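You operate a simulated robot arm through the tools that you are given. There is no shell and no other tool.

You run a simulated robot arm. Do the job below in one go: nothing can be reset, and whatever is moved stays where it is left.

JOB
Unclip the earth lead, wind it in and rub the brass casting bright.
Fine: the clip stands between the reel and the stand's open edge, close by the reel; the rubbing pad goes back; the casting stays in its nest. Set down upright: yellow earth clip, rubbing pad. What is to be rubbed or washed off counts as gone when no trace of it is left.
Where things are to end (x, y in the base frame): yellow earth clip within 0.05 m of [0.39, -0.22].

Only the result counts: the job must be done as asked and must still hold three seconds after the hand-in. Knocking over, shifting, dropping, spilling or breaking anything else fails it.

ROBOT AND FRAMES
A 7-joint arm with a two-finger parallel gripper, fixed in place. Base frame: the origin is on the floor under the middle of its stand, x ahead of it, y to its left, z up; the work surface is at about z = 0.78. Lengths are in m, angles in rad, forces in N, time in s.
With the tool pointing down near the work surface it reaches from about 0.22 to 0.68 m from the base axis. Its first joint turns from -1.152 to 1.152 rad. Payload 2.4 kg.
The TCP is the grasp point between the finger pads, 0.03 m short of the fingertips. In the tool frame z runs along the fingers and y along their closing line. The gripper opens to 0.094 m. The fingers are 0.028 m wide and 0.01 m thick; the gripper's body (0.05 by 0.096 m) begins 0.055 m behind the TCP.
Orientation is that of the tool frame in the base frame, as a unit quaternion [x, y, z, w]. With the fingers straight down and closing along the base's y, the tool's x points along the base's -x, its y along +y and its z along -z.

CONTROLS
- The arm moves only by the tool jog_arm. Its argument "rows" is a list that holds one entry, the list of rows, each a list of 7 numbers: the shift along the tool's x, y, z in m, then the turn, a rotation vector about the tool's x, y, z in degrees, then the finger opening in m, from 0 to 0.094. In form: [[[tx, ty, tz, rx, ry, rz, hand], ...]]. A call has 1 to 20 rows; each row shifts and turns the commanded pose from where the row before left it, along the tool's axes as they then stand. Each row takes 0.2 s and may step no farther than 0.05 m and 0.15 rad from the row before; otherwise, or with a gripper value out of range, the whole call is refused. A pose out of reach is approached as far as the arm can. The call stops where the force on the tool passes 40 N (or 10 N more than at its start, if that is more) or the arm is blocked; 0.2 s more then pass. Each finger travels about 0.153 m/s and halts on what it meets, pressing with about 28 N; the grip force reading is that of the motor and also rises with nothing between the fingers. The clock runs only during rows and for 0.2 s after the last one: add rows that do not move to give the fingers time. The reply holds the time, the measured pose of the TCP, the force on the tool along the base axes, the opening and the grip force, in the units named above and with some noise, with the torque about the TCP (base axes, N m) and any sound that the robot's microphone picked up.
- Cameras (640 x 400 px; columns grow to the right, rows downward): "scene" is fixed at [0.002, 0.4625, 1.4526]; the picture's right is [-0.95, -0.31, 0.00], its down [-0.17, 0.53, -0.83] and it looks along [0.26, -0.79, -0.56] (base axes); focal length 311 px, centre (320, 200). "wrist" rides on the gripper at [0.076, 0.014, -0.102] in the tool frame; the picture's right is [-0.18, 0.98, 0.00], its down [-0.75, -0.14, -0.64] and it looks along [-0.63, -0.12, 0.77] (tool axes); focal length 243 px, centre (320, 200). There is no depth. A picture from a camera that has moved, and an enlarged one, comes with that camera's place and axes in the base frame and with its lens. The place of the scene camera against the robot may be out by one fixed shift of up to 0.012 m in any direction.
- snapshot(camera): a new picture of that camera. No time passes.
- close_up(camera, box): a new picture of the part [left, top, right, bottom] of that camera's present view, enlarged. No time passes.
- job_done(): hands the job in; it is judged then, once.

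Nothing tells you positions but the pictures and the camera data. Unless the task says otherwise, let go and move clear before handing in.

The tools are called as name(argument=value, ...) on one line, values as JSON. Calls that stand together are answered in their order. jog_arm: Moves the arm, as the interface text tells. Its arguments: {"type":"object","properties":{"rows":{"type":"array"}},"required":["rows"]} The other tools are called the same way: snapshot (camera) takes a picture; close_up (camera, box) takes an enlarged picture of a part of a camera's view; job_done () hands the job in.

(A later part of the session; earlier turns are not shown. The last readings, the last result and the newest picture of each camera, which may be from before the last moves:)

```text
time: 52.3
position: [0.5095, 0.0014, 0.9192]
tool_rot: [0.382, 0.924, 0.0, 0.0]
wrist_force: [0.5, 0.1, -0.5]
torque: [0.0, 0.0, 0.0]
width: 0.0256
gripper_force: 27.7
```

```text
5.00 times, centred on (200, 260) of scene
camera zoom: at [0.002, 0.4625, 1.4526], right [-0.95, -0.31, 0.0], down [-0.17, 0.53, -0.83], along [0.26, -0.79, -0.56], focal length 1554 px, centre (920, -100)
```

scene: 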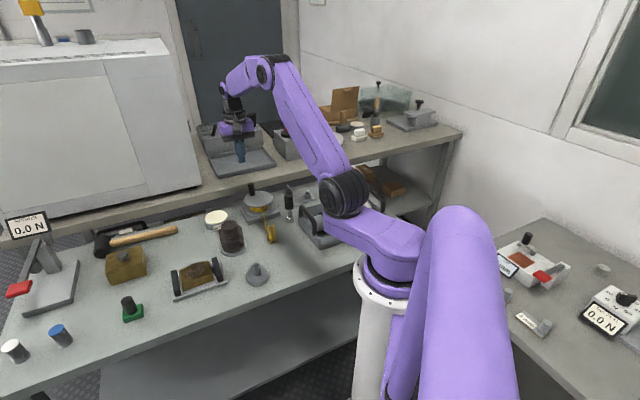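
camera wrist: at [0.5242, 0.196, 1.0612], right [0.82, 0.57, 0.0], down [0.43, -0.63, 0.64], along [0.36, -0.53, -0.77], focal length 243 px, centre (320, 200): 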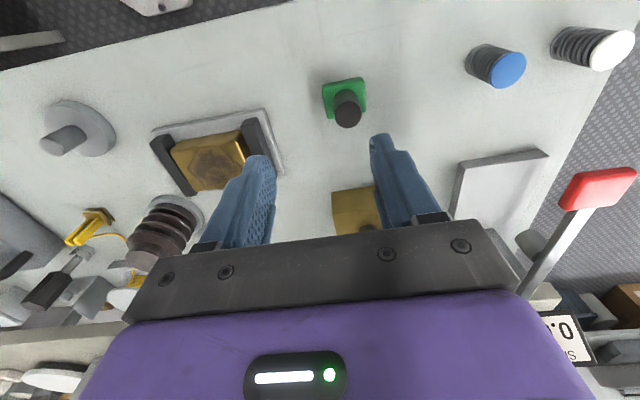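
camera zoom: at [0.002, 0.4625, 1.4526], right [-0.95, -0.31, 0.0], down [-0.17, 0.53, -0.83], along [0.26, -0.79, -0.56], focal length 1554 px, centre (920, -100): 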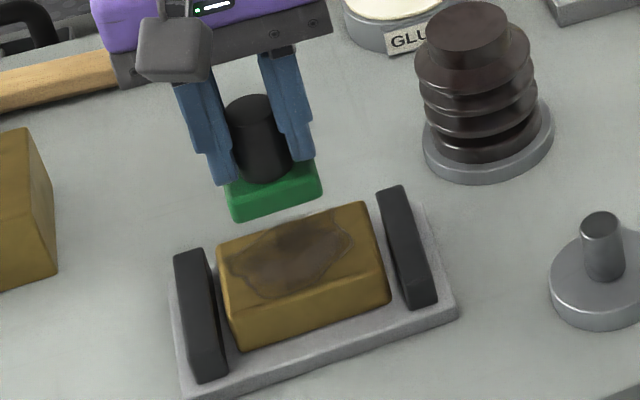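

The pad is centred over the casting at about (0.509, 0.001). I'll lower it gently to contact.

jog_arm(rows=[[[0, 0, 0.015, 0, 0, 0, 0.0], [0, 0, 0.015, 0, 0, 0, 0.0], [0, 0, 0.008, 0, 0, 0, 0.0], [0, 0, 0.003, 0, 0, 0, 0.0], [0, 0, 0, 0, 0, 0, 0.0]]])

close_up(camera="scene", box=[160, 230, 240, 300])

```text
time: 53.5
position: [0.5108, -0.001, 0.8789]
tool_rot: [0.382, 0.924, 0.0, 0.0]
wrist_force: [0.8, 0.7, -0.4]
torque: [0.03, -0.01, -0.03]
width: 0.0257
gripper_force: 28.8
```

```text
5.71 times, centred on (200, 265) of scene
camera zoom: at [0.002, 0.4625, 1.4526], right [-0.95, -0.31, 0.0], down [-0.17, 0.53, -0.83], along [0.26, -0.79, -0.56], focal length 1776 px, centre (1006, -171)
```

zoom: 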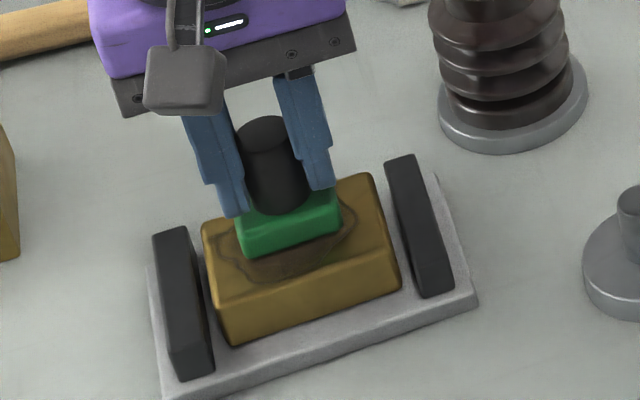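

jog_arm(rows=[[[0, 0, 0.002, 0, 0, 0, 0.0], [0, 0, 0.0015, 0, 0, 0, 0.0], [0, 0, 0, 0, 0, 0, 0.0]]])

```text
time: 54.3
position: [0.5117, -0.0011, 0.8745]
tool_rot: [0.382, 0.924, -0.001, 0.001]
wrist_force: [-2.7, -1.2, 16.2]
torque: [-0.13, 0.1, 0.11]
width: 0.0253
gripper_force: 28.3
```

Light contact at about 16 N. I'll ease off slightly and make a first rub along the casting's length, towards the nest's cheeks.

jog_arm(rows=[[[0, 0, -0.0004, 0, 0, 0, 0.0], [0, 0.0047, 0, 0, 0, 0, 0.0], [0, 0.0047, 0, 0, 0, 0, 0.0], [0, 0.0047, 0, 0, 0, 0, 0.0], [0, -0.0047, 0, 0, 0, 0, 0.0], [0, -0.0047, 0, 0, 0, 0, 0.0], [0, -0.0047, 0, 0, 0, 0, 0.0], [0, -0.0047, 0, 0, 0, 0, 0.0], [0, -0.0047, 0, 0, 0, 0, 0.0], [0, -0.0047, 0, 0, 0, 0, 0.0], [0, 0.0047, 0, 0, 0, 0, 0.0], [0, 0.0047, 0, 0, 0, 0, 0.0], [0, 0.0047, 0, 0, 0, 0, 0.0]]])

close_up(camera="scene", box=[160, 230, 240, 300])

close_up(camera="wrist", box=[220, 40, 440, 220])

```text
time: 57.1
position: [0.5103, 0.0007, 0.8757]
tool_rot: [0.382, 0.924, 0.001, -0.001]
wrist_force: [0.5, 0.4, -1.2]
torque: [0.02, 0.04, -0.01]
width: 0.0253
gripper_force: 28.3
```

```text
5.71 times, centred on (200, 265) of scene
camera zoom: at [0.002, 0.4625, 1.4526], right [-0.95, -0.31, 0.0], down [-0.17, 0.53, -0.83], along [0.26, -0.79, -0.56], focal length 1776 px, centre (1006, -171)
```

zoom: 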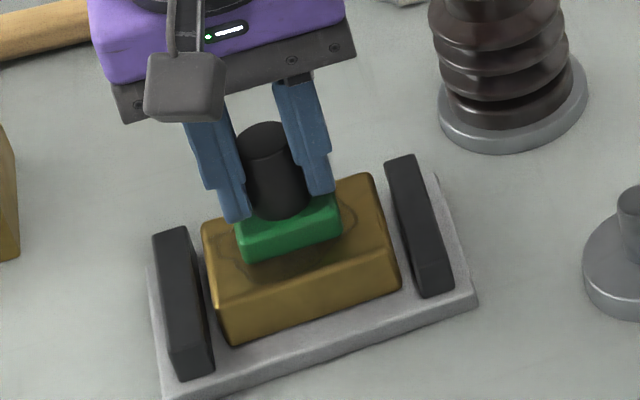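

```text
2.22 times, centred on (330, 130) of wrist
camera zoom: at [0.4665, 0.064, 0.9784], right [0.82, 0.57, 0.0], down [0.44, -0.63, 0.64], along [0.36, -0.53, -0.77], focal length 539 px, centre (298, 356)
```

zoom: 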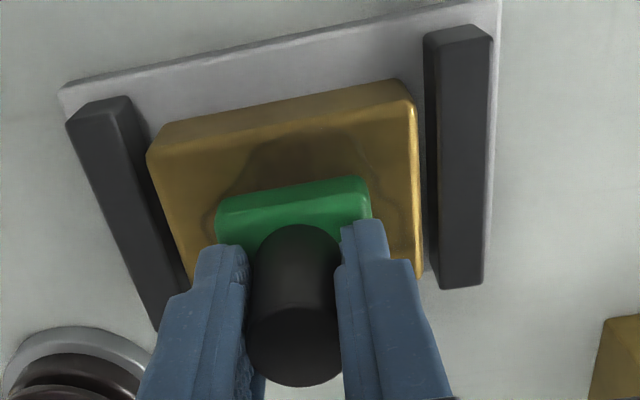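

The stain is already fading where the pad passed, but contact was lost partway. I'll press slightly more and stroke again.

jog_arm(rows=[[[0, 0, 0.001, 0, 0, 0, 0.0], [0, 0.0047, 0, 0, 0, 0, 0.0], [0, 0.0047, 0, 0, 0, 0, 0.0], [0, 0.0047, 0, 0, 0, 0, 0.0], [0, -0.0047, 0, 0, 0, 0, 0.0], [0, -0.0047, 0, 0, 0, 0, 0.0], [0, -0.0047, 0, 0, 0, 0, 0.0], [0, -0.0047, 0, 0, 0, 0, 0.0], [0, -0.0047, 0, 0, 0, 0, 0.0], [0, -0.0047, 0, 0, 0, 0, 0.0]]])

close_up(camera="scene", box=[160, 230, 240, 300])

close_up(camera="wrist", box=[220, 40, 440, 220])

```text
time: 59.3
position: [0.501, -0.0096, 0.8759]
tool_rot: [0.382, 0.924, 0.0, 0.0]
wrist_force: [2.0, 2.0, 11.6]
torque: [-0.01, -0.13, -0.01]
width: 0.025
gripper_force: 28.1
```

```text
5.71 times, centred on (200, 265) of scene
camera zoom: at [0.0019, 0.4626, 1.4526], right [-0.95, -0.31, 0.0], down [-0.17, 0.53, -0.83], along [0.26, -0.79, -0.56], focal length 1776 px, centre (1006, -171)
```

zoom: 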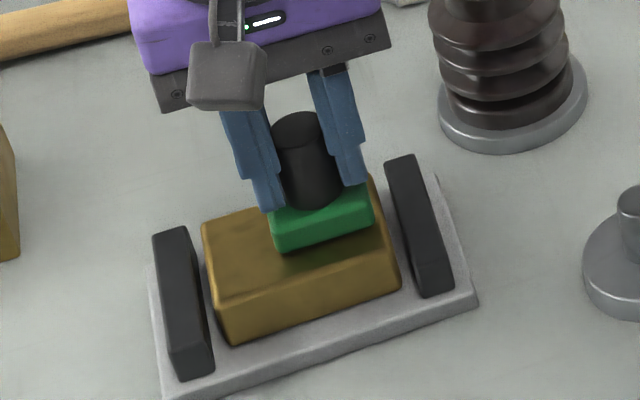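

```text
2.22 times, centred on (330, 130) of wrist
camera zoom: at [0.4561, 0.0533, 0.9777], right [0.82, 0.57, 0.0], down [0.43, -0.63, 0.64], along [0.36, -0.53, -0.77], focal length 539 px, centre (298, 356)
```

zoom: 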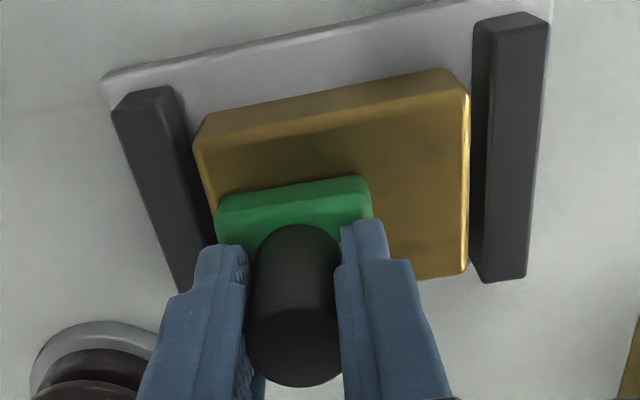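

The stain looks gone after that pass at about 12 N. To make sure no trace is left I'll keep rubbing, including both long sides of the top face, lifting between lanes.

jog_arm(rows=[[[0, 0.0047, 0, 0, 0, 0, 0.0], [0, 0.0047, 0, 0, 0, 0, 0.0], [0, 0.0047, 0, 0, 0, 0, 0.0], [0, 0.0047, 0, 0, 0, 0, 0.0], [0, 0.0047, 0, 0, 0, 0, 0.0], [0, 0.0047, 0, 0, 0, 0, 0.0], [0, -0.0047, 0, 0, 0, 0, 0.0], [0, -0.0047, 0, 0, 0, 0, 0.0], [0, -0.0047, 0, 0, 0, 0, 0.0], [0, 0, -0.005, 0, 0, 0, 0.0], [-0.009, 0, 0, 0, 0, 0, 0.0], [0, 0, 0.003, 0, 0, 0, 0.0], [0, 0, 0.002, 0, 0, 0, 0.0], [0, 0, 0, 0, 0, 0, 0.0]]])

```text
time: 62.3
position: [0.5156, -0.0067, 0.8731]
tool_rot: [0.382, 0.924, 0.0, 0.0]
wrist_force: [0.3, -0.5, 1.5]
torque: [-0.07, 0.07, 0.0]
width: 0.0249
gripper_force: 28.0
```

jog_arm(rows=[[[0, 0, 0.0008, 0, 0, 0, 0.0], [0, 0.0047, 0, 0, 0, 0, 0.0], [0, 0.0047, 0, 0, 0, 0, 0.0], [0, 0.0047, 0, 0, 0, 0, 0.0], [0, -0.0047, 0, 0, 0, 0, 0.0], [0, -0.0047, 0, 0, 0, 0, 0.0], [0, -0.0047, 0, 0, 0, 0, 0.0], [0, -0.0047, 0, 0, 0, 0, 0.0], [0, -0.0047, 0, 0, 0, 0, 0.0], [0, -0.0047, 0, 0, 0, 0, 0.0], [0, 0.0047, 0, 0, 0, 0, 0.0], [0, 0.0047, 0, 0, 0, 0, 0.0], [0, 0.0047, 0, 0, 0, 0, 0.0]]])

close_up(camera="wrist", box=[220, 40, 440, 220])

close_up(camera="scene", box=[160, 230, 240, 300])

```text
time: 65.1
position: [0.5164, -0.0068, 0.8729]
tool_rot: [0.382, 0.924, -0.001, 0.0]
wrist_force: [-0.4, 0.1, -0.5]
torque: [-0.04, -0.02, 0.05]
width: 0.025
gripper_force: 28.9
```

```text
2.22 times, centred on (330, 130) of wrist
camera zoom: at [0.4723, 0.0571, 0.9764], right [0.82, 0.57, 0.0], down [0.44, -0.63, 0.64], along [0.36, -0.53, -0.77], focal length 539 px, centre (298, 356)
```

zoom: 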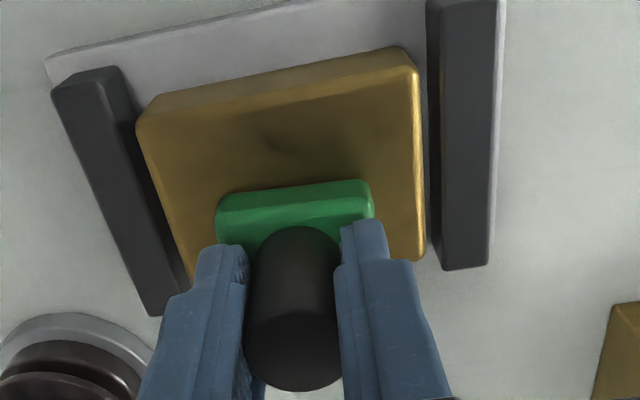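

```text
5.71 times, centred on (200, 265) of scene
camera zoom: at [0.002, 0.4625, 1.4526], right [-0.95, -0.31, 0.0], down [-0.17, 0.53, -0.83], along [0.26, -0.79, -0.56], focal length 1776 px, centre (1006, -171)
```

zoom: 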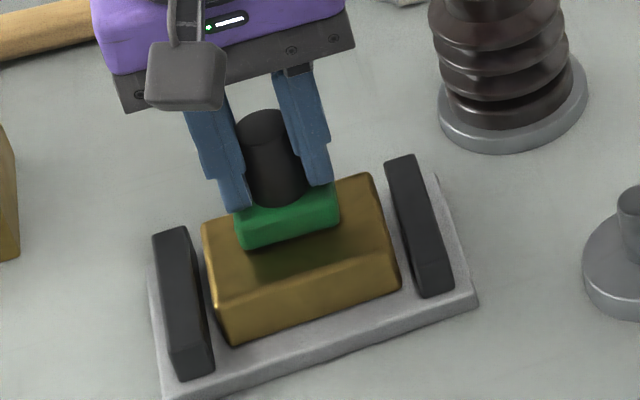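

close_up(camera="wrist", box=[265, 70, 365, 140])

close_up(camera="scene", box=[180, 250, 220, 285])

```text
5.71 times, centred on (315, 105) of wrist
camera zoom: at [0.4723, 0.0571, 0.9764], right [0.82, 0.57, 0.0], down [0.44, -0.63, 0.64], along [0.36, -0.53, -0.77], focal length 1386 px, centre (349, 743)
```

zoom: 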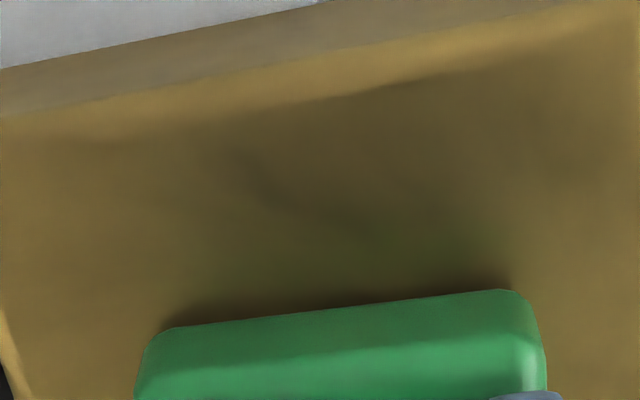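

```text
11.43 times, centred on (200, 268) of scene
camera zoom: at [0.002, 0.4625, 1.4526], right [-0.95, -0.31, 0.0], down [-0.17, 0.53, -0.83], along [0.26, -0.79, -0.56], focal length 3552 px, centre (1691, -571)
```

zoom: 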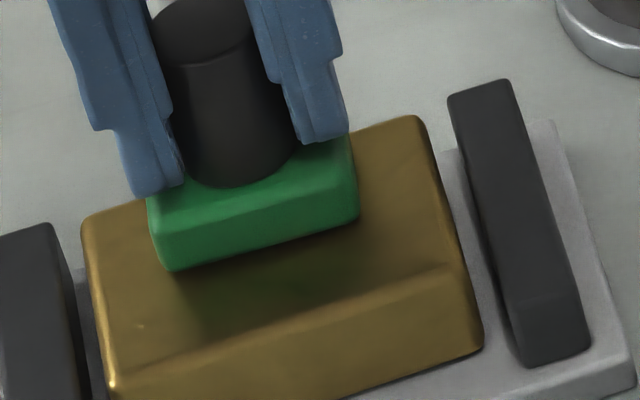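

The shading makes faint traces hard to judge, so I'll keep rubbing this lane with a bit more pressure.

jog_arm(rows=[[[0, 0, 0.0012, 0, 0, 0, 0.0], [0, 0.0047, 0, 0, 0, 0, 0.0], [0, 0.0047, 0, 0, 0, 0, 0.0], [0, 0.0047, 0, 0, 0, 0, 0.0], [0, -0.0047, 0, 0, 0, 0, 0.0], [0, -0.0047, 0, 0, 0, 0, 0.0], [0, -0.0047, 0, 0, 0, 0, 0.0], [0, -0.0047, 0, 0, 0, 0, 0.0], [0, -0.0047, 0, 0, 0, 0, 0.0], [0, -0.0047, 0, 0, 0, 0, 0.0]]])

```text
time: 67.3
position: [0.5069, -0.016, 0.8726]
tool_rot: [0.38, 0.925, 0.001, 0.001]
wrist_force: [-1.0, -0.4, 0.9]
torque: [-0.02, -0.02, 0.02]
width: 0.025
gripper_force: 28.4
```

jog_arm(rows=[[[0, 0, 0.001, 0, 0, 0, 0.0], [0, 0, 0, 0, 0, 0, 0.0]]])

close_up(camera="scene", box=[180, 240, 230, 285])

close_up(camera="wrist", box=[220, 40, 440, 220])

```text
time: 67.9
position: [0.5076, -0.0167, 0.8712]
tool_rot: [0.381, 0.925, 0.001, 0.001]
wrist_force: [-2.2, 0.5, 12.7]
torque: [-0.19, 0.19, 0.02]
width: 0.0246
gripper_force: 27.8
```

```text
8.89 times, centred on (205, 262) of scene
camera zoom: at [0.0017, 0.4626, 1.4526], right [-0.95, -0.31, 0.0], down [-0.17, 0.53, -0.83], along [0.26, -0.79, -0.56], focal length 2762 px, centre (1342, -356)
```

zoom: 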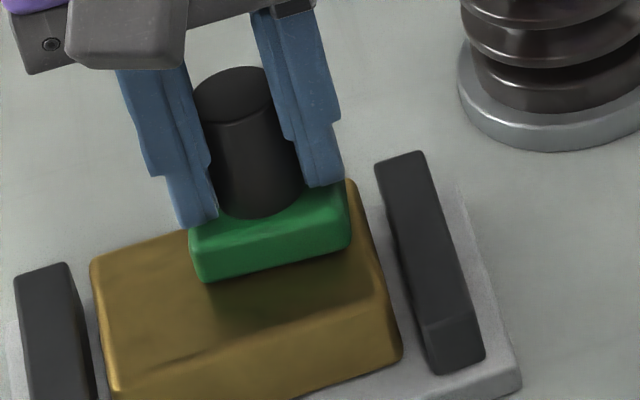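

```text
2.22 times, centred on (330, 130) of wrist
camera zoom: at [0.4628, 0.0468, 0.975], right [0.82, 0.57, 0.0], down [0.43, -0.63, 0.64], along [0.37, -0.53, -0.77], focal length 539 px, centre (298, 356)
```

zoom: 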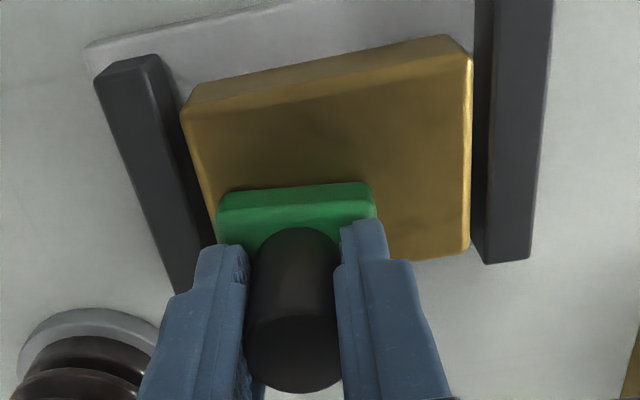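

Contact is back at about 13 N. I'll do several full strokes in this lane.

jog_arm(rows=[[[0, 0.0047, 0.0002, 0, 0, 0, 0.0], [0, 0.0047, 0, 0, 0, 0, 0.0], [0, 0.0047, 0.0002, 0, 0, 0, 0.0], [0, 0.0047, 0, 0, 0, 0, 0.0], [0, 0.0047, 0.0002, 0, 0, 0, 0.0], [0, 0.0047, 0, 0, 0, 0, 0.0], [0, -0.0047, 0.0002, 0, 0, 0, 0.0], [0, -0.0047, 0, 0, 0, 0, 0.0], [0, -0.0047, 0.0002, 0, 0, 0, 0.0], [0, -0.0047, 0, 0, 0, 0, 0.0], [0, -0.0047, 0.0002, 0, 0, 0, 0.0], [0, -0.0047, 0, 0, 0, 0, 0.0], [0, 0.0047, 0.0002, 0, 0, 0, 0.0], [0, 0.0047, 0, 0, 0, 0, 0.0], [0, 0.0047, 0.0002, 0, 0, 0, 0.0]]])

close_up(camera="wrist", box=[220, 40, 440, 220])

```text
time: 71.1
position: [0.5163, -0.0076, 0.8691]
tool_rot: [0.382, 0.924, 0.0, 0.0]
wrist_force: [-3.9, -5.0, 17.2]
torque: [-0.34, 0.05, -0.06]
width: 0.0246
gripper_force: 28.3
```

```text
2.22 times, centred on (330, 130) of wrist
camera zoom: at [0.4717, 0.0563, 0.9732], right [0.82, 0.57, 0.0], down [0.43, -0.63, 0.64], along [0.36, -0.53, -0.77], focal length 539 px, centre (298, 356)
```

zoom: 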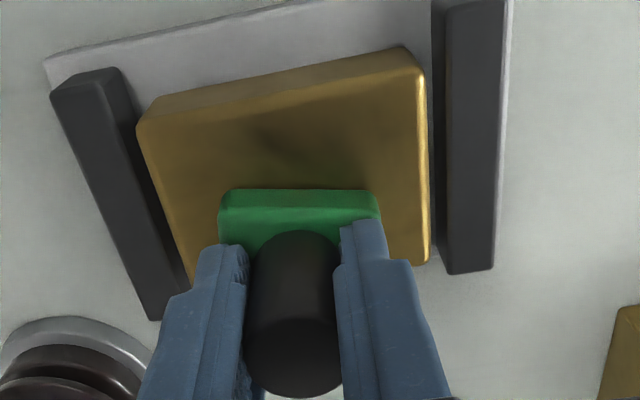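

The pad has turned slightly in the grip. I'll lift it clear and inspect the casting's face before going on.

jog_arm(rows=[[[0, 0, -0.005, 0, 0, 0, 0.0], [0, 0, -0.02, 0, 0, 0, 0.0], [0, 0, -0.03, 0, 0, 0, 0.0], [-0.03, 0.0, -0.03, 0, 0, 0, 0.0], [-0.03, 0.0, -0.03, 0, 0, 0, 0.0], [0, 0, 0, 0, 0, 0, 0.0]]])

snapshot(camera="wrist")

close_up(camera="wrist", box=[220, 0, 400, 130])

close_up(camera="scene", box=[170, 245, 230, 300])

close_up(camera="scene", box=[140, 190, 260, 310])

```text
time: 72.5
position: [0.561, -0.0501, 0.9849]
tool_rot: [0.381, 0.924, 0.0, 0.0]
wrist_force: [-0.2, 0.3, -0.5]
torque: [-0.01, 0.03, 0.0]
width: 0.0244
gripper_force: 27.8
```

```text
taken
camera wrist: at [0.517, 0.0144, 1.0877], right [0.82, 0.57, 0.0], down [0.44, -0.63, 0.64], along [0.36, -0.53, -0.77], focal length 243 px, centre (320, 200)
```

wrist: 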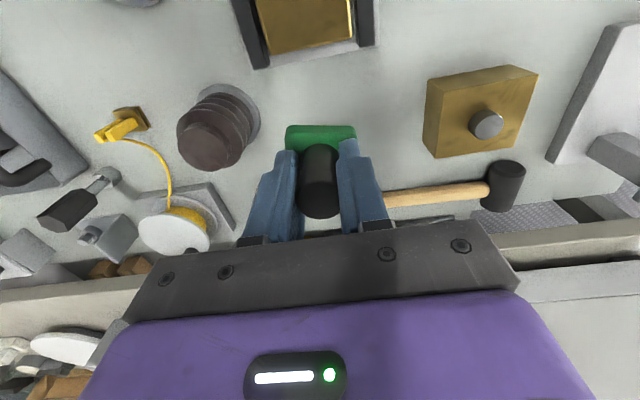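

```text
3.08 times, centred on (310, 65) of wrist
camera zoom: at [0.517, 0.0144, 1.0877], right [0.82, 0.57, 0.0], down [0.44, -0.63, 0.64], along [0.36, -0.53, -0.77], focal length 746 px, centre (351, 615)
```

zoom: 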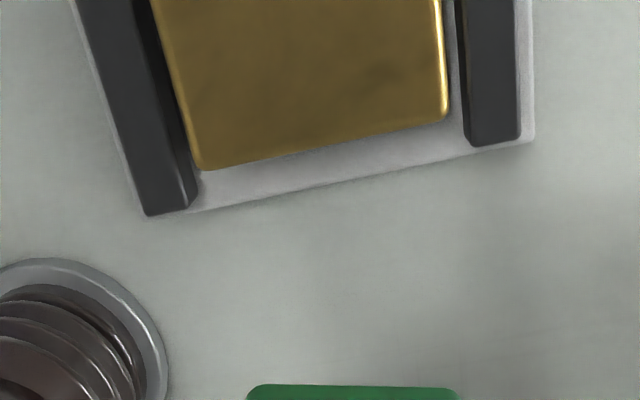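

```text
7.27 times, centred on (200, 272) of scene
camera zoom: at [0.002, 0.4625, 1.4526], right [-0.95, -0.31, 0.0], down [-0.17, 0.53, -0.83], along [0.26, -0.79, -0.56], focal length 2260 px, centre (1193, -327)
```

zoom: 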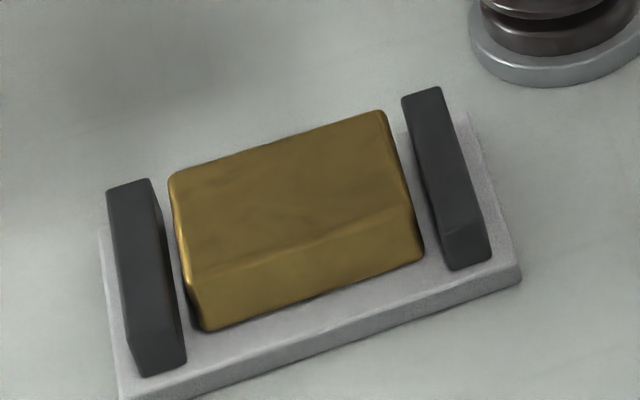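

```text
3.33 times, centred on (200, 250) of scene
camera zoom: at [0.002, 0.4625, 1.4526], right [-0.95, -0.31, 0.0], down [-0.17, 0.53, -0.83], along [0.26, -0.79, -0.56], focal length 1036 px, centre (720, 33)
```

zoom: 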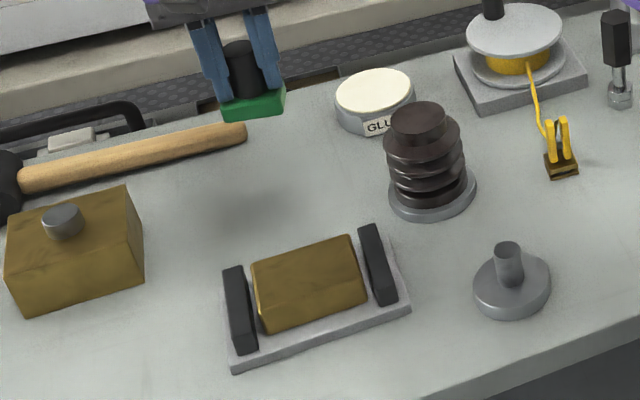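

The face looks clean in this light, but I'll rub the near-side lane and the middle once more to be sure nothing faint remains.

jog_arm(rows=[[[0.0209, -0.0002, 0.0212, 0, 0, 0, 0.0], [0.0209, -0.0002, 0.0212, 0, 0, 0, 0.0], [0.0209, -0.0001, 0.0212, 0, 0, 0, 0.0], [0.0209, -0.0001, 0.0212, 0, 0, 0, 0.0], [0, 0, 0.015, 0, 0, 0, 0.0], [0, 0, 0.008, 0, 0, 0, 0.0], [0, 0, 0.004, 0, 0, 0, 0.0], [0, 0, 0.001, 0, 0, 0, 0.0], [0, 0, 0, 0, 0, 0, 0.0]]])

close_up(camera="wrist", box=[220, 40, 440, 220])

```text
time: 74.5
position: [0.4996, 0.0094, 0.8716]
tool_rot: [0.382, 0.924, 0.0, 0.0]
wrist_force: [-0.2, -0.2, -0.4]
torque: [-0.04, -0.01, 0.01]
width: 0.0245
gripper_force: 28.2
```

```text
2.22 times, centred on (330, 130) of wrist
camera zoom: at [0.4556, 0.0732, 0.975], right [0.82, 0.57, 0.0], down [0.43, -0.63, 0.64], along [0.36, -0.53, -0.77], focal length 539 px, centre (298, 356)
```

zoom: 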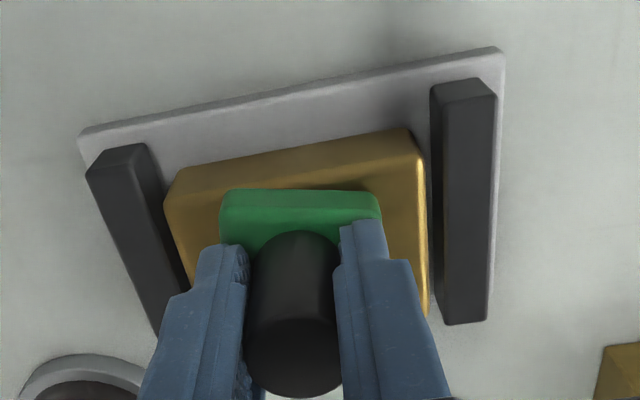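

jog_arm(rows=[[[-0.0025, 0, 0.001, 0, 0, 0, 0.0], [0, 0, 0.001, 0, 0, 0, 0.0], [0, 0, 0, 0, 0, 0, 0.0]]])

```text
time: 75.3
position: [0.5003, 0.008, 0.8697]
tool_rot: [0.382, 0.924, 0.0, 0.0]
wrist_force: [-4.2, 0.1, 16.5]
torque: [0.04, 0.22, 0.02]
width: 0.0241
gripper_force: 28.0
```

Contact at about 16 N in the near-side lane; stroking along the length now.

jog_arm(rows=[[[0, 0.0047, 0, 0, 0, 0, 0.0], [0, 0.0047, 0, 0, 0, 0, 0.0], [0, 0.0047, 0.0001, 0, 0, 0, 0.0], [0, -0.0047, 0, 0, 0, 0, 0.0], [0, -0.0047, 0.0001, 0, 0, 0, 0.0], [0, -0.0047, 0, 0, 0, 0, 0.0], [0, -0.0047, 0.0001, 0, 0, 0, 0.0], [0, -0.0047, 0, 0, 0, 0, 0.0], [0, -0.0047, 0.0001, 0, 0, 0, 0.0], [0, 0.0047, 0, 0, 0, 0, 0.0], [0, 0.0047, 0.0001, 0, 0, 0, 0.0], [0, 0.0047, 0, 0, 0, 0, 0.0], [0, 0.0047, 0.0001, 0, 0, 0, 0.0], [0, 0.0047, 0, 0, 0, 0, 0.0], [0, 0.0047, 0.0001, 0, 0, 0, 0.0], [0, -0.0047, 0, 0, 0, 0, 0.0], [0, -0.0047, 0, 0, 0, 0, 0.0], [0, -0.0047, 0.0001, 0, 0, 0, 0.0]]])

close_up(camera="scene", box=[160, 230, 240, 300])

close_up(camera="wrist", box=[220, 40, 440, 220])

```text
time: 77.6
position: [0.4926, -0.0015, 0.8696]
tool_rot: [0.383, 0.924, -0.001, -0.002]
wrist_force: [-2.4, 0.2, 9.1]
torque: [0.04, -0.12, -0.01]
width: 0.0245
gripper_force: 27.8
stopped in row 11: the force on the tool passed its limit at 43 N (the readings are from after the stop); the commanded pose is now the measured one
```

```text
5.71 times, centred on (200, 265) of scene
camera zoom: at [0.0018, 0.4625, 1.4526], right [-0.95, -0.31, 0.0], down [-0.17, 0.53, -0.83], along [0.26, -0.79, -0.56], focal length 1776 px, centre (1006, -171)
```

zoom: 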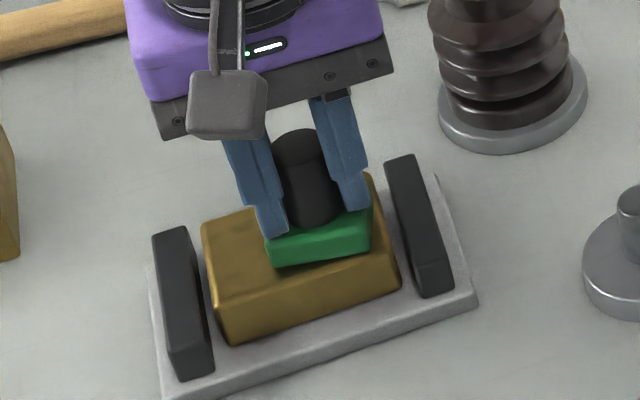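

```text
2.22 times, centred on (330, 130) of wrist
camera zoom: at [0.4498, 0.0628, 0.973], right [0.83, 0.56, 0.0], down [0.44, -0.63, 0.64], along [0.36, -0.53, -0.77], focal length 539 px, centre (298, 356)
```

zoom: 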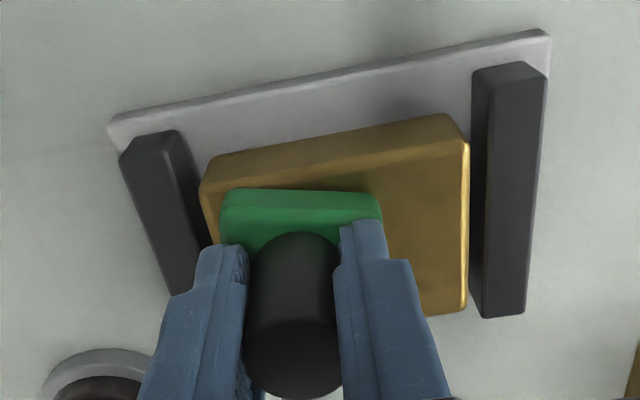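

The force limit stopped that stroke; the casting is still seated and the press is now about 9 N. I'll finish the lane without adding pressure, then lift.

jog_arm(rows=[[[0, 0.0047, 0, 0, 0, 0, 0.0], [0, 0.0047, 0, 0, 0, 0, 0.0], [0, 0.0047, 0, 0, 0, 0, 0.0], [0, 0.0047, 0, 0, 0, 0, 0.0], [0, 0.0047, 0, 0, 0, 0, 0.0], [0, -0.0047, 0, 0, 0, 0, 0.0], [0, -0.0047, 0, 0, 0, 0, 0.0], [0, -0.0047, 0, 0, 0, 0, 0.0]]])

```text
time: 79.4
position: [0.5015, 0.0069, 0.8697]
tool_rot: [0.382, 0.924, -0.001, 0.0]
wrist_force: [4.9, 6.7, 24.4]
torque: [0.3, -0.25, 0.03]
width: 0.0244
gripper_force: 27.9
```

jog_arm(rows=[[[0, 0, -0.005, 0, 0, 0, 0.0], [-0.0095, 0, 0, 0, 0, 0, 0.0], [0, 0, 0.003, 0, 0, 0, 0.0], [0, 0, 0.0015, 0, 0, 0, 0.0], [0, 0, 0, 0, 0, 0, 0.0]]])

```text
time: 80.6
position: [0.506, -0.0008, 0.8698]
tool_rot: [0.384, 0.923, 0.0, -0.002]
wrist_force: [-1.0, -0.7, -0.6]
torque: [-0.03, -0.02, -0.01]
width: 0.0245
gripper_force: 27.8
```

jog_arm(rows=[[[0, 0, 0.001, 0, 0, 0, 0.0], [0, 0.0047, 0, 0, 0, 0, 0.0], [0, 0.0047, 0, 0, 0, 0, 0.0], [0, 0.0047, 0, 0, 0, 0, 0.0], [0, -0.0047, 0, 0, 0, 0, 0.0], [0, -0.0047, 0, 0, 0, 0, 0.0], [0, -0.0047, 0, 0, 0, 0, 0.0], [0, -0.0047, 0, 0, 0, 0, 0.0], [0, -0.0047, 0, 0, 0, 0, 0.0], [0, -0.0047, 0, 0, 0, 0, 0.0], [0, 0.0047, 0, 0, 0, 0, 0.0], [0, 0.0047, 0, 0, 0, 0, 0.0], [0, 0.0047, 0, 0, 0, 0, 0.0]]])

```text
time: 83.0
position: [0.4993, -0.0103, 0.8705]
tool_rot: [0.384, 0.923, -0.001, -0.002]
wrist_force: [-1.5, 0.2, 8.7]
torque: [0.06, -0.08, 0.01]
width: 0.0244
gripper_force: 28.1
stopped in row 12: the force on the tool passed its limit at 42 N (the readings are from after the stop); the commanded pose is now the measured one
```

The stroke stopped again near the same end, so I'll lift off and inspect the casting.

jog_arm(rows=[[[0, 0, -0.005, 0, 0, 0, 0.0], [0, 0, -0.02, 0, 0, 0, 0.0], [-0.02, 0, -0.03, 0, 0, 0, 0.0], [-0.03, 0.015, -0.03, 0, 0, 0, 0.0], [-0.03, 0.015, -0.03, 0, 0, 0, 0.0], [-0.03, 0.01, 0, 0, 0, 0, 0.0], [0, 0, 0, 0, 0, 0, 0.0]]])

close_up(camera="scene", box=[170, 245, 230, 300])

close_up(camera="scene", box=[185, 252, 215, 280])

snapshot(camera="wrist")

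```text
time: 84.6
position: [0.6081, -0.0589, 0.983]
tool_rot: [0.384, 0.923, -0.002, -0.003]
wrist_force: [1.1, -0.3, -1.1]
torque: [-0.01, -0.02, 0.01]
width: 0.0243
gripper_force: 27.9
```

```text
7.27 times, centred on (200, 272) of scene
camera zoom: at [0.002, 0.4625, 1.4526], right [-0.95, -0.31, 0.0], down [-0.17, 0.53, -0.83], along [0.26, -0.79, -0.56], focal length 2260 px, centre (1193, -327)
```

zoom: 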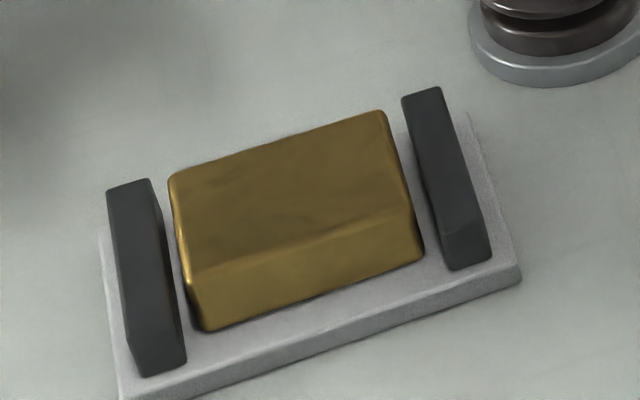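

```text
14.29 times, centred on (200, 266) of scene
camera zoom: at [0.002, 0.4625, 1.4526], right [-0.95, -0.31, 0.0], down [-0.17, 0.53, -0.83], along [0.26, -0.79, -0.56], focal length 4440 px, centre (2034, -743)
```

zoom: 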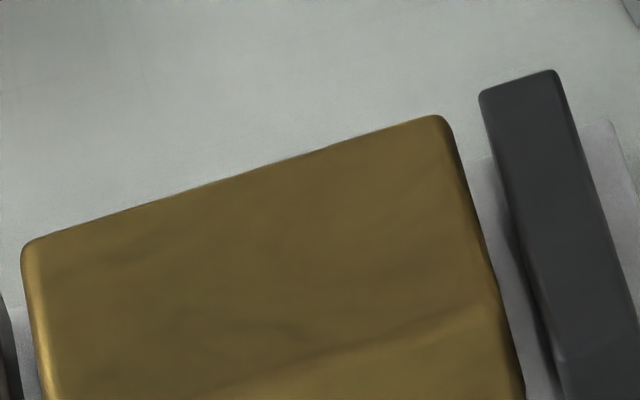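

```text
taken
camera wrist: at [0.5641, 0.005, 1.0866], right [0.83, 0.56, -0.01], down [0.44, -0.63, 0.64], along [0.36, -0.53, -0.77], focal length 243 px, centre (320, 200)
```

wrist: 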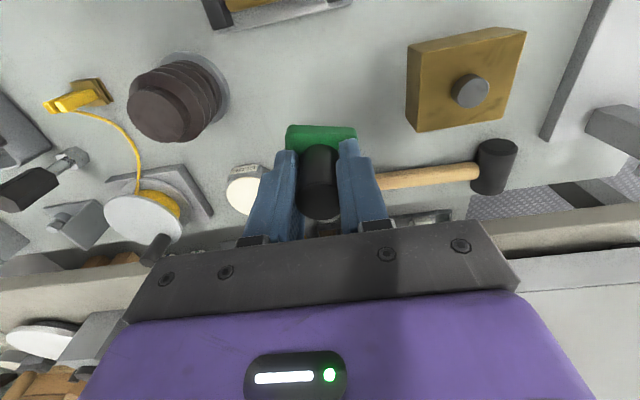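

No stain outline is visible any more. I'll carry the pad to above its home spot, straightening the slight tilt, and check the casting from there with the wrist camera.

jog_arm(rows=[[[0.0311, 0.0263, 0, -0.3, -0.2, -0.2, 0.0], [0.0311, 0.0263, 0, 0, 0, 0, 0.0], [0.0311, 0.0263, 0, 0, 0, 0, 0.0], [0.0311, 0.0263, 0, 0, 0, 0, 0.0], [0.0311, 0.0263, 0, 0, 0, 0, 0.0], [0, 0, 0, 0, 0, 0, 0.0], [0, 0, 0, 0, 0, 0, 0.0]]])

snapshot(camera="wrist")

close_up(camera="wrist", box=[130, 80, 310, 220])

close_up(camera="scene", box=[80, 230, 240, 340])

```text
time: 86.2
position: [0.5913, 0.1449, 0.9832]
tool_rot: [0.381, 0.924, 0.0, 0.0]
wrist_force: [0.1, 0.3, -0.6]
torque: [0.04, -0.04, -0.01]
width: 0.0245
gripper_force: 28.8
```

```text
taken
camera wrist: at [0.5462, 0.2091, 1.0859], right [0.82, 0.57, 0.0], down [0.43, -0.63, 0.64], along [0.36, -0.53, -0.77], focal length 243 px, centre (320, 200)
```

wrist: 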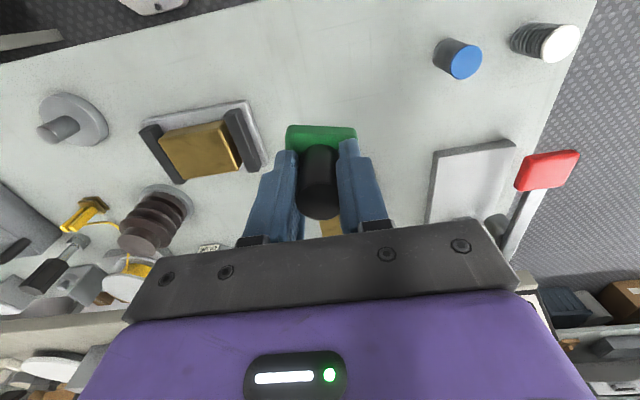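

```text
2.86 times, centred on (220, 150) of wrist
camera zoom: at [0.5462, 0.2091, 1.0859], right [0.82, 0.57, 0.0], down [0.43, -0.63, 0.64], along [0.36, -0.53, -0.77], focal length 693 px, centre (606, 343)
```

zoom: 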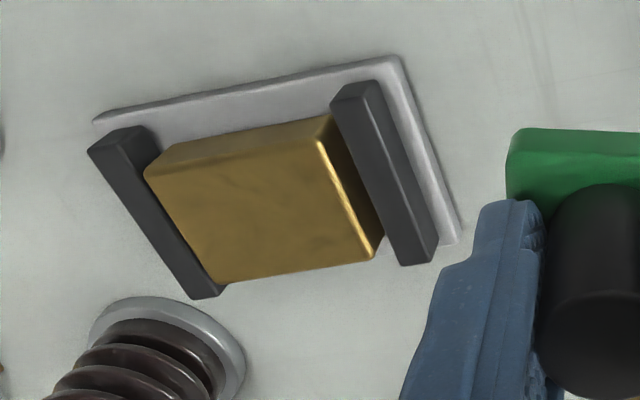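

```text
3.64 times, centred on (160, 285) of scene
camera zoom: at [0.002, 0.4625, 1.4526], right [-0.95, -0.31, 0.0], down [-0.17, 0.53, -0.83], along [0.26, -0.79, -0.56], focal length 1130 px, centre (902, -109)
```

zoom: 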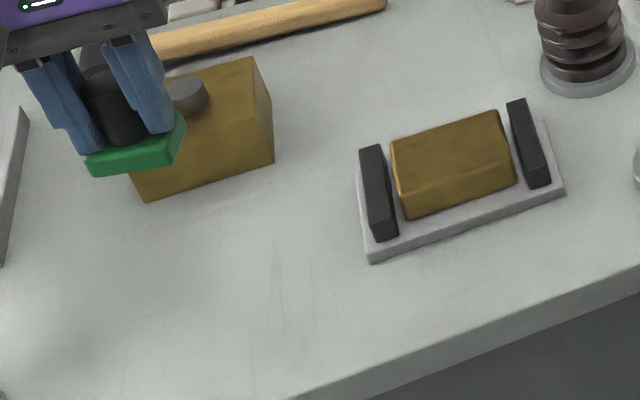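

close_up(camera="wrist", box=[155, 105, 255, 185])

close_up(camera="scene", box=[180, 250, 225, 290])

close_up(camera="scene", box=[85, 230, 160, 290])

```text
5.00 times, centred on (205, 145) of wrist
camera zoom: at [0.5462, 0.2091, 1.0859], right [0.82, 0.57, 0.0], down [0.43, -0.63, 0.64], along [0.36, -0.53, -0.77], focal length 1213 px, centre (895, 475)
```

zoom: 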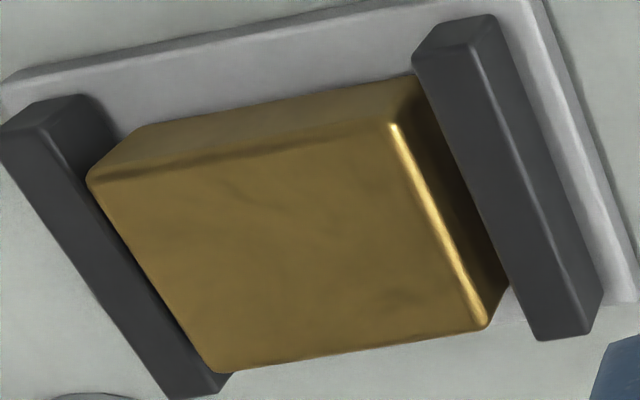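

```text
10.00 times, centred on (202, 270) of scene
camera zoom: at [0.002, 0.4625, 1.4526], right [-0.95, -0.31, 0.0], down [-0.17, 0.53, -0.83], along [0.26, -0.79, -0.56], focal length 3108 px, centre (1495, -500)
```

zoom: 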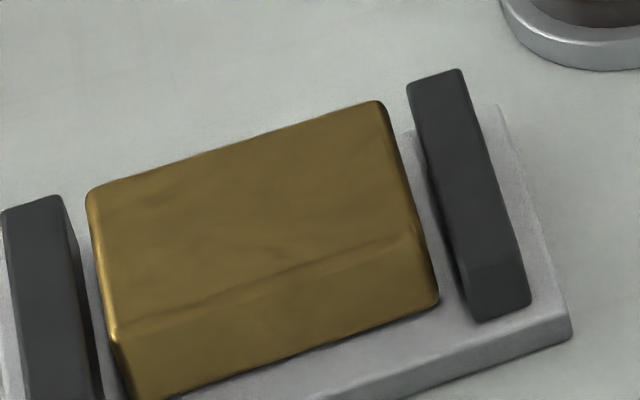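

```text
6.67 times, centred on (122, 260) of scene
camera zoom: at [0.002, 0.4625, 1.4526], right [-0.95, -0.31, 0.0], down [-0.17, 0.53, -0.83], along [0.26, -0.79, -0.56], focal length 2072 px, centre (1637, -200)
```

zoom: 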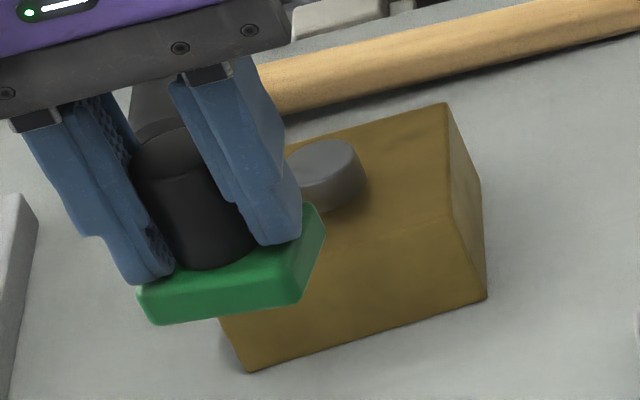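

close_up(camera="wrist", box=[170, 115, 245, 180])

close_up(camera="scene", box=[182, 256, 214, 284])

close_up(camera="scene", box=[105, 245, 150, 285])

```text
6.15 times, centred on (208, 148) of wrist
camera zoom: at [0.5462, 0.2091, 1.0859], right [0.82, 0.57, 0.0], down [0.43, -0.63, 0.64], along [0.36, -0.53, -0.77], focal length 1493 px, centre (1012, 523)
```

zoom: 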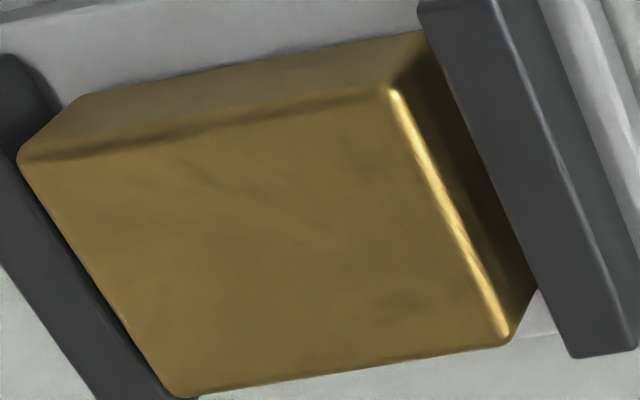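

```text
14.29 times, centred on (198, 270) of scene
camera zoom: at [0.002, 0.4625, 1.4526], right [-0.95, -0.31, 0.0], down [-0.17, 0.53, -0.83], along [0.26, -0.79, -0.56], focal length 4440 px, centre (2063, -800)
```

zoom: 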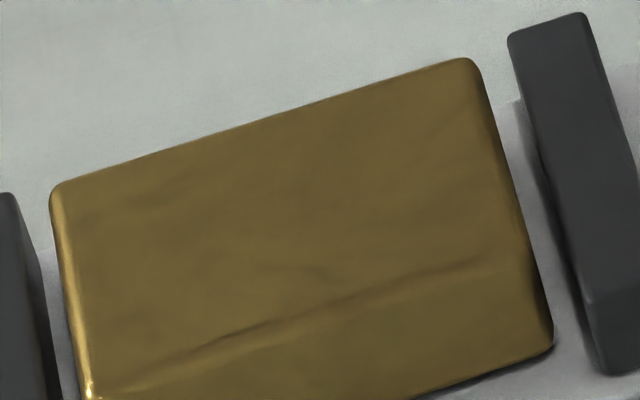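

```text
10.00 times, centred on (128, 265) of scene
camera zoom: at [0.002, 0.4625, 1.4526], right [-0.95, -0.31, 0.0], down [-0.17, 0.53, -0.83], along [0.26, -0.79, -0.56], focal length 3108 px, centre (2245, -450)
```

zoom: 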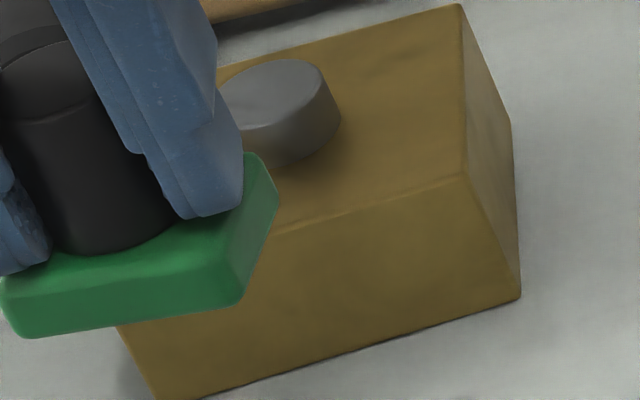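

The casting looks clean; only faint mottling remains, which looks like the brass texture. For certainty I'll do one more gentle round. The pad has turned about 12° in the grip, so I'll turn the gripper back by that much first.

jog_arm(rows=[[[0, 0, 0, 0, 0, -6, 0.0], [0, 0, 0, 0, 0, -6, 0.0], [-0.0017, -0.0331, 0.0166, 0, 0, 0, 0.0], [-0.0017, -0.0331, 0.0166, 0, 0, 0, 0.0], [-0.0018, -0.0331, 0.0166, 0, 0, 0, 0.0], [-0.0018, -0.0331, 0.0166, 0, 0, 0, 0.0], [-0.0017, -0.033, 0.0166, 0, 0, 0, 0.0], [0, 0, 0.015, 0, 0, 0, 0.0], [0, 0, 0.008, 0, 0, 0, 0.0], [0, 0, 0.004, 0, 0, 0, 0.0], [0, 0, 0.001, 0, 0, 0, 0.0], [0, 0, 0, 0, 0, 0, 0.0]]])

close_up(camera="wrist", box=[220, 40, 440, 220])

close_up(camera="scene", box=[160, 230, 240, 300])

```text
time: 88.8
position: [0.5064, -0.0006, 0.8721]
tool_rot: [0.283, 0.959, 0.001, 0.0]
wrist_force: [-0.1, -0.4, 0.1]
torque: [0.02, 0.01, 0.0]
width: 0.0246
gripper_force: 28.2
```

```text
2.22 times, centred on (330, 130) of wrist
camera zoom: at [0.4508, 0.0535, 0.975], right [0.69, 0.72, 0.0], down [0.56, -0.53, 0.64], along [0.47, -0.44, -0.77], focal length 539 px, centre (298, 356)
```

zoom: 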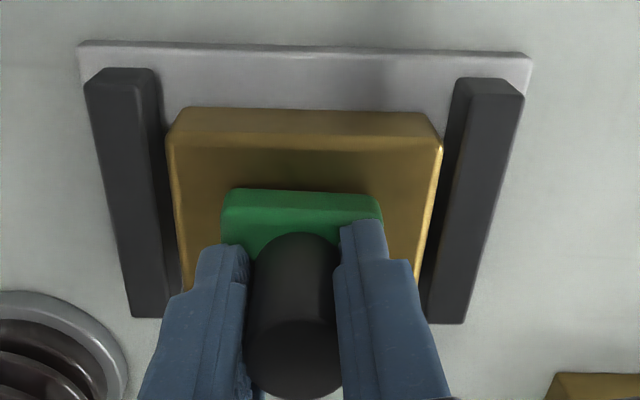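

```text
5.71 times, centred on (200, 265) of scene
camera zoom: at [0.002, 0.4625, 1.4526], right [-0.95, -0.31, 0.0], down [-0.17, 0.53, -0.83], along [0.26, -0.79, -0.56], focal length 1776 px, centre (1006, -171)
```

zoom: 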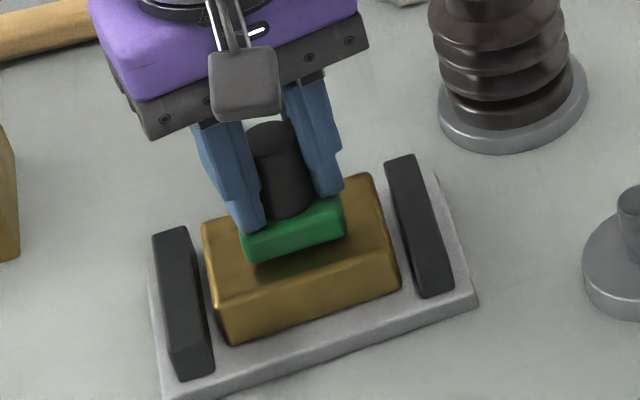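

jog_arm(rows=[[[0, 0, 0.001, 0, 0, 0, 0.0], [0, 0, 0.0005, 0, 0, 0, 0.0], [0, 0, 0, 0, 0, 0, 0.0]]])

```text
time: 89.6
position: [0.5071, -0.0011, 0.8697]
tool_rot: [0.283, 0.959, 0.0, 0.0]
wrist_force: [0.2, 0.2, -0.9]
torque: [0.02, 0.01, -0.01]
width: 0.0246
gripper_force: 27.8
```

jog_arm(rows=[[[0, 0, 0.0007, 0, 0, 0, 0.0], [0, 0, 0, 0, 0, 0, 0.0]]])

```text
time: 90.2
position: [0.5067, -0.0003, 0.8684]
tool_rot: [0.285, 0.959, -0.001, 0.0]
wrist_force: [-0.9, 0.8, -1.5]
torque: [-0.01, -0.02, 0.04]
width: 0.0247
gripper_force: 28.3
```

jog_arm(rows=[[[0, 0, 0.0008, 0, 0, 0, 0.0], [0, 0, 0, 0, 0, 0, 0.0]]])

```text
time: 90.8
position: [0.5061, -0.0, 0.8701]
tool_rot: [0.283, 0.959, 0.0, 0.001]
wrist_force: [0.9, 0.6, 7.9]
torque: [-0.01, 0.12, 0.04]
width: 0.0242
gripper_force: 28.0
```

Contact at about 8 N. Stroking along the length in the middle lane.

jog_arm(rows=[[[-0.00098, 0.0046, 0, 0, 0, 0, 0.0], [-0.00098, 0.0046, 0, 0, 0, 0, 0.0], [-0.00098, 0.0046, 0, 0, 0, 0, 0.0], [0.00098, -0.0046, 0, 0, 0, 0, 0.0], [0.00098, -0.0046, 0, 0, 0, 0, 0.0], [0.00098, -0.0046, 0, 0, 0, 0, 0.0], [0.00098, -0.0046, 0, 0, 0, 0, 0.0], [0.00098, -0.0046, 0, 0, 0, 0, 0.0], [-0.00098, 0.0046, 0, 0, 0, 0, 0.0], [-0.00098, 0.0046, 0, 0, 0, 0, 0.0]]])

```text
time: 93.0
position: [0.5062, -0.0014, 0.8698]
tool_rot: [0.284, 0.959, 0.0, -0.001]
wrist_force: [-4.5, -4.7, 14.8]
torque: [-0.17, 0.12, -0.02]
width: 0.0244
gripper_force: 28.0
```

jog_arm(rows=[[[0, 0, -0.004, 0, 0, 0, 0.0], [-0.0088, -0.0019, 0, 0, 0, 0, 0.0], [0, 0, 0.0025, 0, 0, 0, 0.0], [0, 0, 0.0016, 0, 0, 0, 0.0], [-0.00098, 0.0046, 0, 0, 0, 0, 0.0], [-0.00098, 0.0046, 0, 0, 0, 0, 0.0], [-0.00098, 0.0046, 0, 0, 0, 0, 0.0], [0.00098, -0.0046, 0, 0, 0, 0, 0.0], [0.00098, -0.0046, 0, 0, 0, 0, 0.0], [0.00098, -0.0046, 0, 0, 0, 0, 0.0], [0.00098, -0.0046, 0, 0, 0, 0, 0.0], [0.00098, -0.0046, 0, 0, 0, 0, 0.0], [-0.00098, 0.0046, 0, 0, 0, 0, 0.0], [-0.00098, 0.0046, 0, 0, 0, 0, 0.0]]])

```text
time: 96.0
position: [0.5123, -0.0082, 0.8691]
tool_rot: [0.285, 0.959, 0.0, -0.001]
wrist_force: [-7.5, -7.1, 27.7]
torque: [-0.3, 0.16, 0.0]
width: 0.0245
gripper_force: 28.1
```

jog_arm(rows=[[[0, 0, -0.004, 0, 0, 0, 0.0], [0.0166, 0.0035, 0, 0, 0, 0, 0.0], [0, 0, 0.002, 0, 0, 0, 0.0], [0, 0, 0.0016, 0, 0, 0, 0.0], [-0.00098, 0.0046, 0, 0, 0, 0, 0.0], [-0.00098, 0.0046, 0, 0, 0, 0, 0.0], [-0.00098, 0.0046, 0, 0, 0, 0, 0.0], [0.00098, -0.0046, 0, 0, 0, 0, 0.0], [0.00098, -0.0046, 0, 0, 0, 0, 0.0], [0.00098, -0.0046, 0, 0, 0, 0, 0.0], [0.00098, -0.0046, 0, 0, 0, 0, 0.0], [0.00098, -0.0046, 0, 0, 0, 0, 0.0], [-0.00098, 0.0046, 0, 0, 0, 0, 0.0], [-0.00098, 0.0046, 0, 0, 0, 0, 0.0]]])

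close_up(camera="wrist", box=[220, 40, 440, 220])

```text
time: 99.0
position: [0.4995, 0.005, 0.8702]
tool_rot: [0.283, 0.959, 0.0, -0.001]
wrist_force: [0.8, -0.8, -0.9]
torque: [0.01, -0.02, -0.02]
width: 0.0246
gripper_force: 28.3
```

```text
2.22 times, centred on (330, 130) of wrist
camera zoom: at [0.4438, 0.0581, 0.9732], right [0.69, 0.73, 0.0], down [0.56, -0.53, 0.64], along [0.46, -0.44, -0.77], focal length 539 px, centre (298, 356)
```

zoom: 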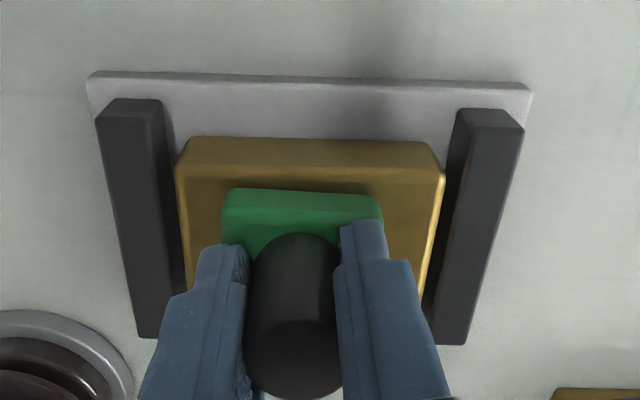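

jog_arm(rows=[[[0, 0, 0.001, 0, 0, 0, 0.0], [-0.00098, 0.0046, 0.0002, 0, 0, 0, 0.0], [-0.00098, 0.0046, 0.0002, 0, 0, 0, 0.0], [-0.00098, 0.0046, 0, 0, 0, 0, 0.0], [0.00098, -0.0046, 0, 0, 0, 0, 0.0], [0.00098, -0.0046, 0, 0, 0, 0, 0.0], [0.00098, -0.0046, 0, 0, 0, 0, 0.0], [0.00098, -0.0046, 0, 0, 0, 0, 0.0], [0.00098, -0.0046, 0, 0, 0, 0, 0.0], [-0.00098, 0.0046, 0, 0, 0, 0, 0.0], [-0.00098, 0.0046, 0, 0, 0, 0, 0.0]]])

```text
time: 101.2
position: [0.497, -0.0017, 0.8697]
tool_rot: [0.284, 0.959, -0.001, -0.001]
wrist_force: [-2.9, -0.5, 9.9]
torque: [0.02, 0.01, -0.03]
width: 0.0246
gripper_force: 28.0
stopped in row 11: the force on the tool passed its limit at 42 N (the readings are from after the stop); the commanded pose is now the measured one
```

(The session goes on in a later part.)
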